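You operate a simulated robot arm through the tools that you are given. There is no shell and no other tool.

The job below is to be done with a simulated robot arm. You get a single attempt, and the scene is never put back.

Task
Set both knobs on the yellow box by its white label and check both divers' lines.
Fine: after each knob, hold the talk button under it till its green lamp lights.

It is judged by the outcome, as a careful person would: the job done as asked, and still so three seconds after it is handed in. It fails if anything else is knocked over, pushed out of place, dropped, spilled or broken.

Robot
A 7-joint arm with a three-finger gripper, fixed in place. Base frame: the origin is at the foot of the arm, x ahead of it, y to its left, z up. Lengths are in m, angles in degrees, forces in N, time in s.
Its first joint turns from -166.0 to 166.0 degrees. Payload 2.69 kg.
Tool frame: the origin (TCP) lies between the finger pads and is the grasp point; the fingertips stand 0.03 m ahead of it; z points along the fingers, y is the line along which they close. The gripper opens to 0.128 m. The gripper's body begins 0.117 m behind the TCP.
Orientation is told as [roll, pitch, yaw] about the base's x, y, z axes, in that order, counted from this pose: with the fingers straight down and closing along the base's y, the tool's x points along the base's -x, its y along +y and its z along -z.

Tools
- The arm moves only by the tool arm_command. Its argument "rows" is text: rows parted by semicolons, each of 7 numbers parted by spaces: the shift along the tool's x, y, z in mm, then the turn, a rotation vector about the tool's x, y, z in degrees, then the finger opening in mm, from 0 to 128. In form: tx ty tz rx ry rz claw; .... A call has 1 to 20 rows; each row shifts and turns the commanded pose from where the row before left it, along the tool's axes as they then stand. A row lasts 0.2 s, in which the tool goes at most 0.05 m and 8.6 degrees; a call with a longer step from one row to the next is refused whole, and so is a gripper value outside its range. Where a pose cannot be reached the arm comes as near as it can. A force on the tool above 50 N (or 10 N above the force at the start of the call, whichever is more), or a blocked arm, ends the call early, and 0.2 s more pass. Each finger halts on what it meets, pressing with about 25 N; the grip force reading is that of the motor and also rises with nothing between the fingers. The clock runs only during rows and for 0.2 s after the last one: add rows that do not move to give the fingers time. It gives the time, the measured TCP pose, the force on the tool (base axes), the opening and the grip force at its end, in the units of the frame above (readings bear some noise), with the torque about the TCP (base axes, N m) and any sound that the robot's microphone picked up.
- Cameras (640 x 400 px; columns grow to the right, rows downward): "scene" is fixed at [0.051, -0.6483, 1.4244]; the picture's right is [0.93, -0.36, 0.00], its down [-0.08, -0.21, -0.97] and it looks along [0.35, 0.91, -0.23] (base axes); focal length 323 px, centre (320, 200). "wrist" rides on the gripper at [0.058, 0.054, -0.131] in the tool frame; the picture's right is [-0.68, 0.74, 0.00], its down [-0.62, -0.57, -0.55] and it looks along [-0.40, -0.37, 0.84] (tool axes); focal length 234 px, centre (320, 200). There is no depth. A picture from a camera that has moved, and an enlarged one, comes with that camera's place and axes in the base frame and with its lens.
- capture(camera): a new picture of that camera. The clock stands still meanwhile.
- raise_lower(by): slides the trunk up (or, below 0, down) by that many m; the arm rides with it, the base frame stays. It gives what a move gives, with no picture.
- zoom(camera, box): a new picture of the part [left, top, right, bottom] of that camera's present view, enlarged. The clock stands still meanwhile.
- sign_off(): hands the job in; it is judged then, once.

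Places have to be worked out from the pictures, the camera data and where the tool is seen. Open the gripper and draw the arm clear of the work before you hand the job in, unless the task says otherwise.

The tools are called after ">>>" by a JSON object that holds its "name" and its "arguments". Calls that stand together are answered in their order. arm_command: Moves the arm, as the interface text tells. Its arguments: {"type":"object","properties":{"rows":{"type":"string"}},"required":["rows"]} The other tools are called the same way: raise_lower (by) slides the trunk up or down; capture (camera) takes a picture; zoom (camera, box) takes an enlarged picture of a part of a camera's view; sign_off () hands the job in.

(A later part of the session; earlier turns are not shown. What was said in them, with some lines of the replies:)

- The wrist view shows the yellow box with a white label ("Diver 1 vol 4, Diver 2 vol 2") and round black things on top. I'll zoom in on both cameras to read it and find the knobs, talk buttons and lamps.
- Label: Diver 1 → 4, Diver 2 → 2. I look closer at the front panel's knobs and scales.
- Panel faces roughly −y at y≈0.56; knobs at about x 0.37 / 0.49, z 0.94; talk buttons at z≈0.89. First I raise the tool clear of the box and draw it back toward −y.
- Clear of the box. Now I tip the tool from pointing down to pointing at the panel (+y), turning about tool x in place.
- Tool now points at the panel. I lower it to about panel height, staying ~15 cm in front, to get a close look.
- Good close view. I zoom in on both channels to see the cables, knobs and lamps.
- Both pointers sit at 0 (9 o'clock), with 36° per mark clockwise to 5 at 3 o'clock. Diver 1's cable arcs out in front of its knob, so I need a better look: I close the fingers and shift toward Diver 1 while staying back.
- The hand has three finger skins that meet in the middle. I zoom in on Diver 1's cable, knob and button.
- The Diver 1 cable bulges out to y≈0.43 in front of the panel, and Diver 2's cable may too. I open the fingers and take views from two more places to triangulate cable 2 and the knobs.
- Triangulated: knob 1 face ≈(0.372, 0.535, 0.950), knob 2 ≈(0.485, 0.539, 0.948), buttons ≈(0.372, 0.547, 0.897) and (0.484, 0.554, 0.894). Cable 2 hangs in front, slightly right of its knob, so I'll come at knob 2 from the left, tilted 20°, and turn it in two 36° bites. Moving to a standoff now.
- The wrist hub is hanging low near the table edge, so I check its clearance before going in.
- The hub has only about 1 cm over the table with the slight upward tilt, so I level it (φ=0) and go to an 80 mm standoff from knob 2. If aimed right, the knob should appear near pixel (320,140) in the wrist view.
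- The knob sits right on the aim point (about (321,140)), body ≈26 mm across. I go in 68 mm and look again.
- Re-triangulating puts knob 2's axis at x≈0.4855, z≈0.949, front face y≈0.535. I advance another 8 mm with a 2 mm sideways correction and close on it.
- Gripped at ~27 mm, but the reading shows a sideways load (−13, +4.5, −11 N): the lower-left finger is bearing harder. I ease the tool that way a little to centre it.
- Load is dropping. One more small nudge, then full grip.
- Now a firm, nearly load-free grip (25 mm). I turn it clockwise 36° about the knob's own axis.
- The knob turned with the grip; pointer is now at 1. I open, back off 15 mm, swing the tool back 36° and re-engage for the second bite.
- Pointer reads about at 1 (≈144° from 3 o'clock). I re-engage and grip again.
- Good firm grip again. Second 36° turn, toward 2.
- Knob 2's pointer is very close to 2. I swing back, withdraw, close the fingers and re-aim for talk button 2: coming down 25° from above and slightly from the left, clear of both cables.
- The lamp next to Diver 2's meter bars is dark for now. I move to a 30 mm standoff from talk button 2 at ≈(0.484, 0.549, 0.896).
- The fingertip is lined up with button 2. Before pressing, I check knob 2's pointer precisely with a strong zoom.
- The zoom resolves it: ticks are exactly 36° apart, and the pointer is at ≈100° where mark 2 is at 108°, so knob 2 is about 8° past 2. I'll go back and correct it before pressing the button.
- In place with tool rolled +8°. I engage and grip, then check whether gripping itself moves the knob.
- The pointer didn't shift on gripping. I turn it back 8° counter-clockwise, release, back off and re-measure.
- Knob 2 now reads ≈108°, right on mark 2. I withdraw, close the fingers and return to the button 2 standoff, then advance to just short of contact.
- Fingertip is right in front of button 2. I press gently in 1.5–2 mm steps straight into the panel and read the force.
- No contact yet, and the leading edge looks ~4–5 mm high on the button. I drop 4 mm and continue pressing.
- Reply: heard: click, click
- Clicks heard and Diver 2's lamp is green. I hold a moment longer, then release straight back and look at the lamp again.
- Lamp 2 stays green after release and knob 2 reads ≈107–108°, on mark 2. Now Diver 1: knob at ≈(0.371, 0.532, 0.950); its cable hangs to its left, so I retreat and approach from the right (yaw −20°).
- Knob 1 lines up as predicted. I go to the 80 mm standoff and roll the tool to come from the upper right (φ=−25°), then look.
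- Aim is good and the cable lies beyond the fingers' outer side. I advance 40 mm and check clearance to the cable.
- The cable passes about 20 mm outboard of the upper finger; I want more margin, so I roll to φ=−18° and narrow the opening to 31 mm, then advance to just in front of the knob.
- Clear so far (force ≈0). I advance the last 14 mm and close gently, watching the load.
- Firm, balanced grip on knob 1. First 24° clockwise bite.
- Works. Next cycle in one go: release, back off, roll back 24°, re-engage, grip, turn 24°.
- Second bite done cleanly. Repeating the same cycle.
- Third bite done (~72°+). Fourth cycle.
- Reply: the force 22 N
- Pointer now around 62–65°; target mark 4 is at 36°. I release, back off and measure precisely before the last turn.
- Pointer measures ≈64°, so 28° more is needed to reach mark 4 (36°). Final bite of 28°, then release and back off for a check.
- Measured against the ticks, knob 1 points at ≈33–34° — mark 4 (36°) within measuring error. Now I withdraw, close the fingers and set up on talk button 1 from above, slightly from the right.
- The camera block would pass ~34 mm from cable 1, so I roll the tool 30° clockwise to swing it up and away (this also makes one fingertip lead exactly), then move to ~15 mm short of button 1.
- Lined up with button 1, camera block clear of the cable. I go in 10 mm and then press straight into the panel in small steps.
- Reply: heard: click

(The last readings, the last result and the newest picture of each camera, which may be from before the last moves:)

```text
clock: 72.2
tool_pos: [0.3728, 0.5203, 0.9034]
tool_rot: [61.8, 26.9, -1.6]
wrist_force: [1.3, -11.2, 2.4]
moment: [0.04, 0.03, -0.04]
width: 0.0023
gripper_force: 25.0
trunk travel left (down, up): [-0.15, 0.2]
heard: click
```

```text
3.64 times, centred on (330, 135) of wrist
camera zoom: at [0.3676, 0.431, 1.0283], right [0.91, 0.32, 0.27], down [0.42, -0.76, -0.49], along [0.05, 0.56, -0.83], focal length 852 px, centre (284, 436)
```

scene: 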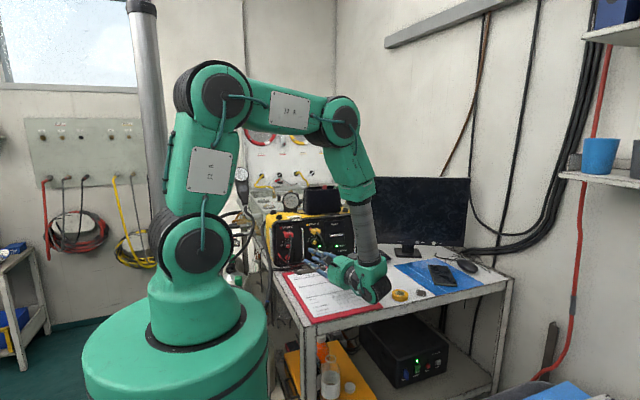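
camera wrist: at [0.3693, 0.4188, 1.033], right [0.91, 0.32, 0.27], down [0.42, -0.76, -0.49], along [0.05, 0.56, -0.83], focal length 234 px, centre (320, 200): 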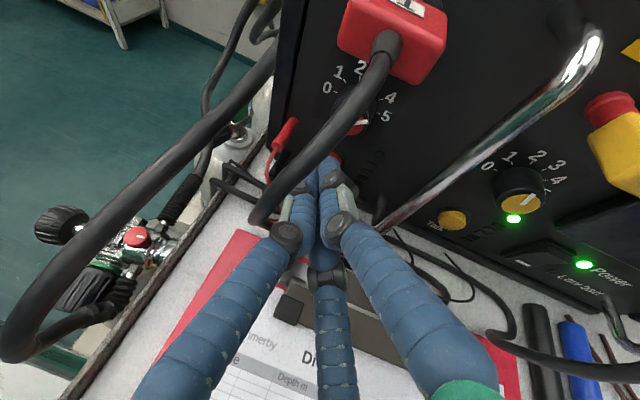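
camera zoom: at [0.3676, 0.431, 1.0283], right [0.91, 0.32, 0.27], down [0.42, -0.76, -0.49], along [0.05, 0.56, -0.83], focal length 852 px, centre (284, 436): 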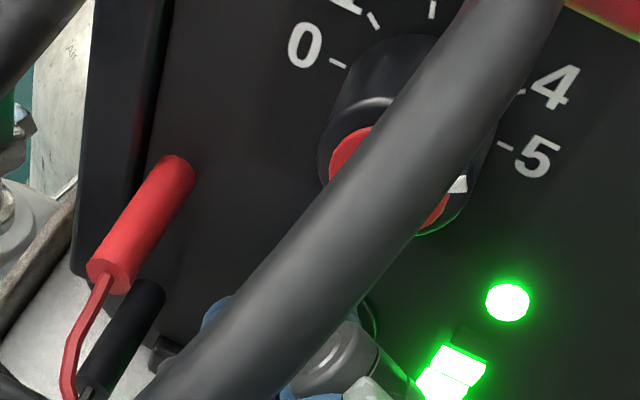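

Click heard and Diver 1's green lamp is lit. I hold a second longer and look again.

>>> {"name": "arm_command", "arguments": {"rows": "0 0 0 0 0 0 0;0 0 0 0 0 0 0;0 0 0 0 0 0 0;0 0 0 0 0 0 0"}}

>>> {"name": "zoom", "arguments": {"camera": "wrist", "box": [290, 110, 450, 220]}}

```text
clock: 73.2
tool_pos: [0.3726, 0.5218, 0.9029]
tool_rot: [61.7, 26.9, -1.7]
wrist_force: [0.1, -10.8, 1.9]
moment: [0.05, -0.03, -0.06]
width: 0.0023
gripper_force: 24.8
trunk travel left (down, up): [-0.15, 0.2]
```

```text
3.64 times, centred on (370, 165) of wrist
camera zoom: at [0.3677, 0.4311, 1.0285], right [0.91, 0.32, 0.27], down [0.42, -0.76, -0.49], along [0.05, 0.56, -0.83], focal length 852 px, centre (138, 327)
```

zoom: 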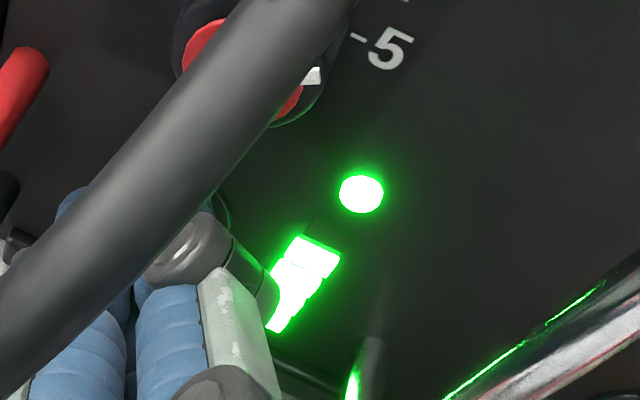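

Lamp 1 stays lit and the meter shows four bars — matching volume 4. I release along the same path and back away.

>>> {"name": "arm_command", "arguments": {"rows": "-0.04 -0.69 -1.33 0 0 0 0;-0.08 -1.38 -2.66 0 0 0 0;0 0 -10 0 0 0 0;-2.4 1 -15.4 0 0 0 0;-2.5 1.1 -15 0 0 0 0;-2.5 1.1 -15 0 0 0 0;0 0 -25 0 0 0 0;0 0 -25 0 0 0 0;0 0 0 0 0 -7.5 0;0 0 0 0 0 -7.5 0;0 0 0 0 0 -7.5 0;0 0 0 0 0 -7.5 0;0 0 0 0 0 0 0"}}

>>> {"name": "capture", "arguments": {"camera": "wrist"}}

>>> {"name": "zoom", "arguments": {"camera": "wrist", "box": [300, 40, 480, 200]}}

>>> {"name": "capture", "arguments": {"camera": "scene"}}

```text
clock: 76.0
tool_pos: [0.4011, 0.4246, 0.9473]
tool_rot: [65.0, -0.1, 12.0]
wrist_force: [-0.1, -0.7, 0.3]
moment: [0.02, 0.02, -0.04]
width: 0.0022
gripper_force: 24.7
trunk travel left (down, up): [-0.15, 0.2]
```

```text
taken
camera wrist: at [0.3636, 0.3183, 1.0526], right [0.6, 0.45, 0.67], down [0.76, -0.59, -0.28], along [0.27, 0.67, -0.69], focal length 234 px, centre (320, 200)
```

wrist: 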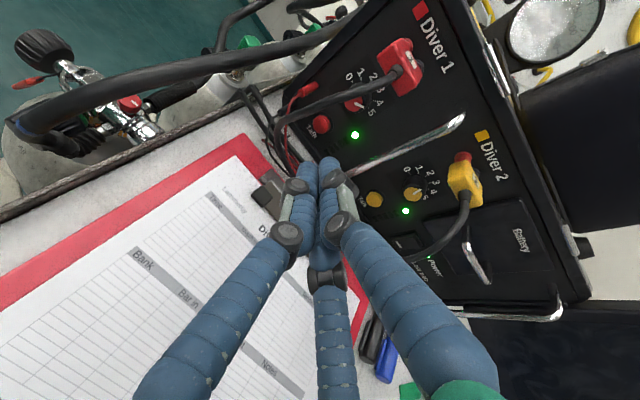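

```text
2.50 times, centred on (390, 120) of wrist
camera zoom: at [0.3636, 0.3183, 1.0526], right [0.6, 0.45, 0.67], down [0.76, -0.59, -0.28], along [0.27, 0.67, -0.69], focal length 585 px, centre (145, 400)
```

zoom: 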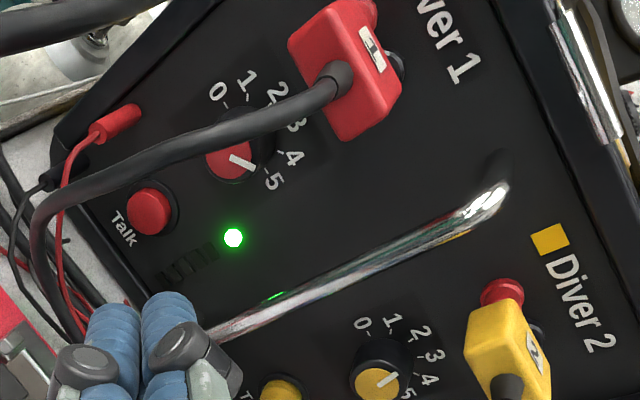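

```text
taken
```

scene: 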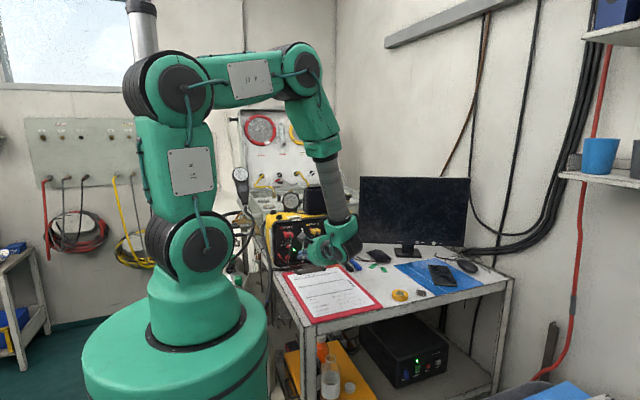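

Both lamps are green. I double-check both pointers at high zoom.

>>> {"name": "zoom", "arguments": {"camera": "wrist", "box": [330, 60, 400, 130]}}

>>> {"name": "zoom", "arguments": {"camera": "wrist", "box": [380, 150, 450, 220]}}

```text
5.71 times, centred on (365, 95) of wrist
camera zoom: at [0.3636, 0.3183, 1.0526], right [0.6, 0.45, 0.67], down [0.76, -0.59, -0.28], along [0.27, 0.67, -0.69], focal length 1338 px, centre (63, 800)
```

zoom: 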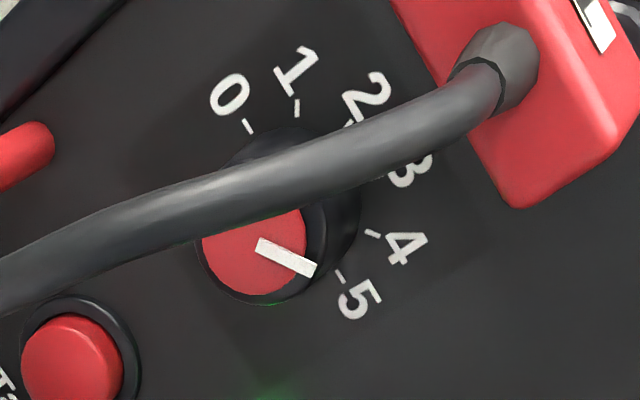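

```text
5.71 times, centred on (415, 185) of wrist
camera zoom: at [0.3636, 0.3183, 1.0526], right [0.6, 0.45, 0.67], down [0.76, -0.59, -0.28], along [0.27, 0.67, -0.69], focal length 1338 px, centre (-223, 286)
```

zoom: 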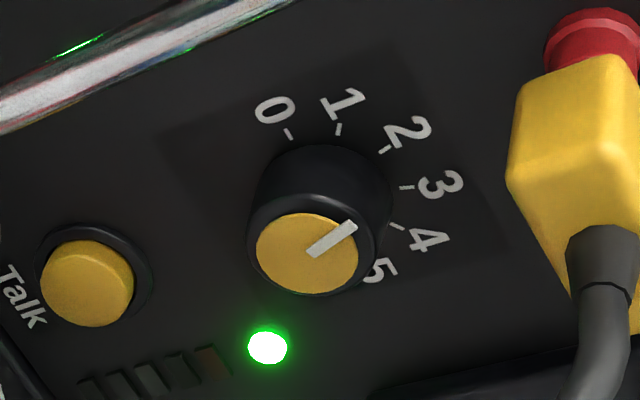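

Pointer 1 measures ≈34–35° (mark 4 at 36°) and pointer 2 is on mark 2; both lamps green. I withdraw well clear, then up, and open the gripper.

>>> {"name": "arm_command", "arguments": {"rows": "0 0 -30 0 0 0 0;0 0 -30 0 0 0 0;0 0 -30 0 0 0 0;0 36 -17 0 0 0 20;0 36 -17 0 0 0 50;0 36 -17 0 0 0 80;0 36 -17 0 0 0 110;0 0 0 0 0 0 128;0 0 0 0 0 0 128;0 0 0 0 0 0 128"}}

>>> {"name": "capture", "arguments": {"camera": "scene"}}

>>> {"name": "capture", "arguments": {"camera": "wrist"}}

>>> {"name": "zoom", "arguments": {"camera": "scene", "box": [250, 180, 410, 320]}}

```text
clock: 78.2
tool_pos: [0.4168, 0.3452, 1.1447]
tool_rot: [65.0, 0.0, 12.1]
wrist_force: [-0.2, 0.2, -0.1]
moment: [0.03, 0.01, 0.0]
width: 0.128
gripper_force: 0.1
trunk travel left (down, up): [-0.15, 0.2]
```

```text
taken
```

scene: 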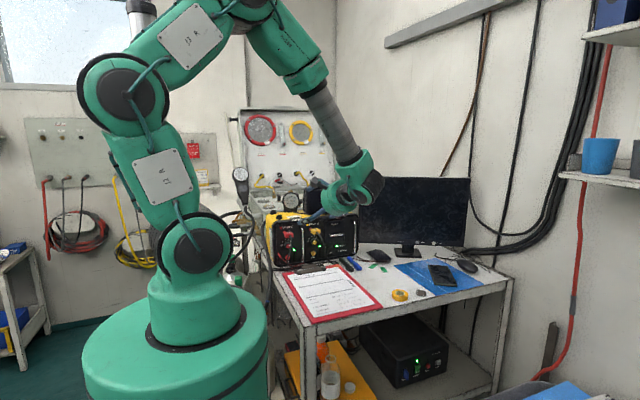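

```text
taken
camera wrist: at [0.3805, 0.2382, 1.2493], right [0.6, 0.44, 0.67], down [0.76, -0.59, -0.28], along [0.27, 0.67, -0.69], focal length 234 px, centre (320, 200)
```

wrist: 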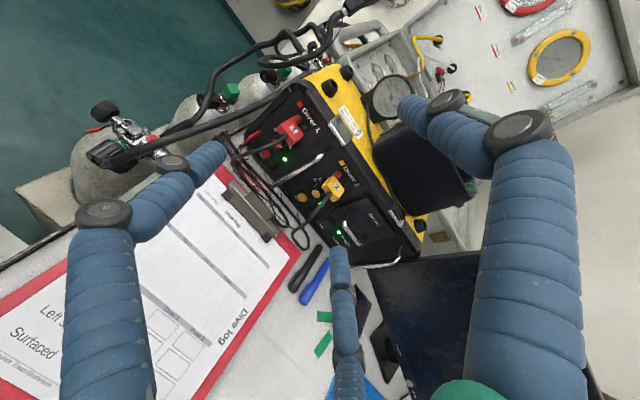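

```text
2.86 times, centred on (330, 250) of scene
camera zoom: at [0.051, -0.6483, 1.4244], right [0.93, -0.36, 0.0], down [-0.08, -0.21, -0.97], along [0.35, 0.91, -0.23], focal length 923 px, centre (291, 57)
```

zoom: 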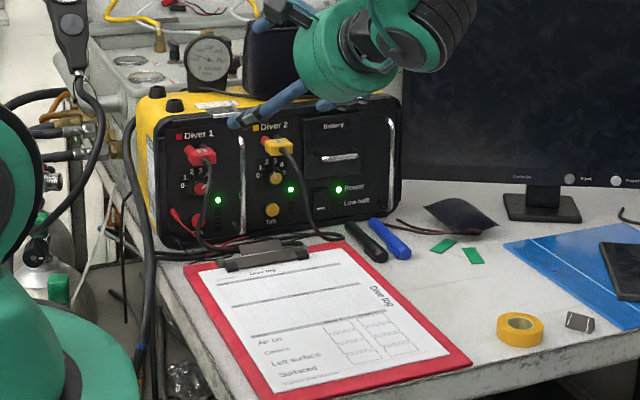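

Both lamps and the power lamp are green, nothing on the bench has moved. One last scene zoom on the knobs.

>>> {"name": "zoom", "arguments": {"camera": "scene", "box": [284, 215, 334, 260]}}

```text
8.89 times, centred on (309, 238) of scene
camera zoom: at [0.051, -0.6483, 1.4244], right [0.93, -0.36, 0.0], down [-0.08, -0.21, -0.97], along [0.35, 0.91, -0.23], focal length 2871 px, centre (418, -133)
```

zoom: 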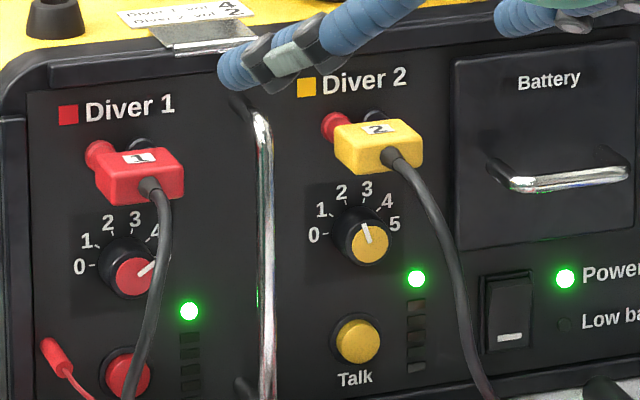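

Knob 1 points at 4 and knob 2 at 2. Both green line lamps are lit, the gripper is open and the arm is clear, so I hand the job in.

>>> {"name": "sign_off", "arguments": {}}

```text
The job is handed in.
```

Both knobs are set by the white label, Diver 1 at 4 and Diver 2 at 2, and both divers' line checks passed.

- **Diver 2 (done first):** my first turn went about 8° past 2, so I turned it back before pressing talk. I then held the talk button until its green lamp lit.
- **Diver 1:** its pointer measures about 2° past the 4 mark, which is close to the limit of what I can measure. I held the talk button until its green lamp lit, and the meter showed four bars while it was pressed.

Both green lamps stayed lit after I let go. In the last pictures nothing else on the bench had been moved. I opened the gripper and moved the arm up and back from the box before handing in.
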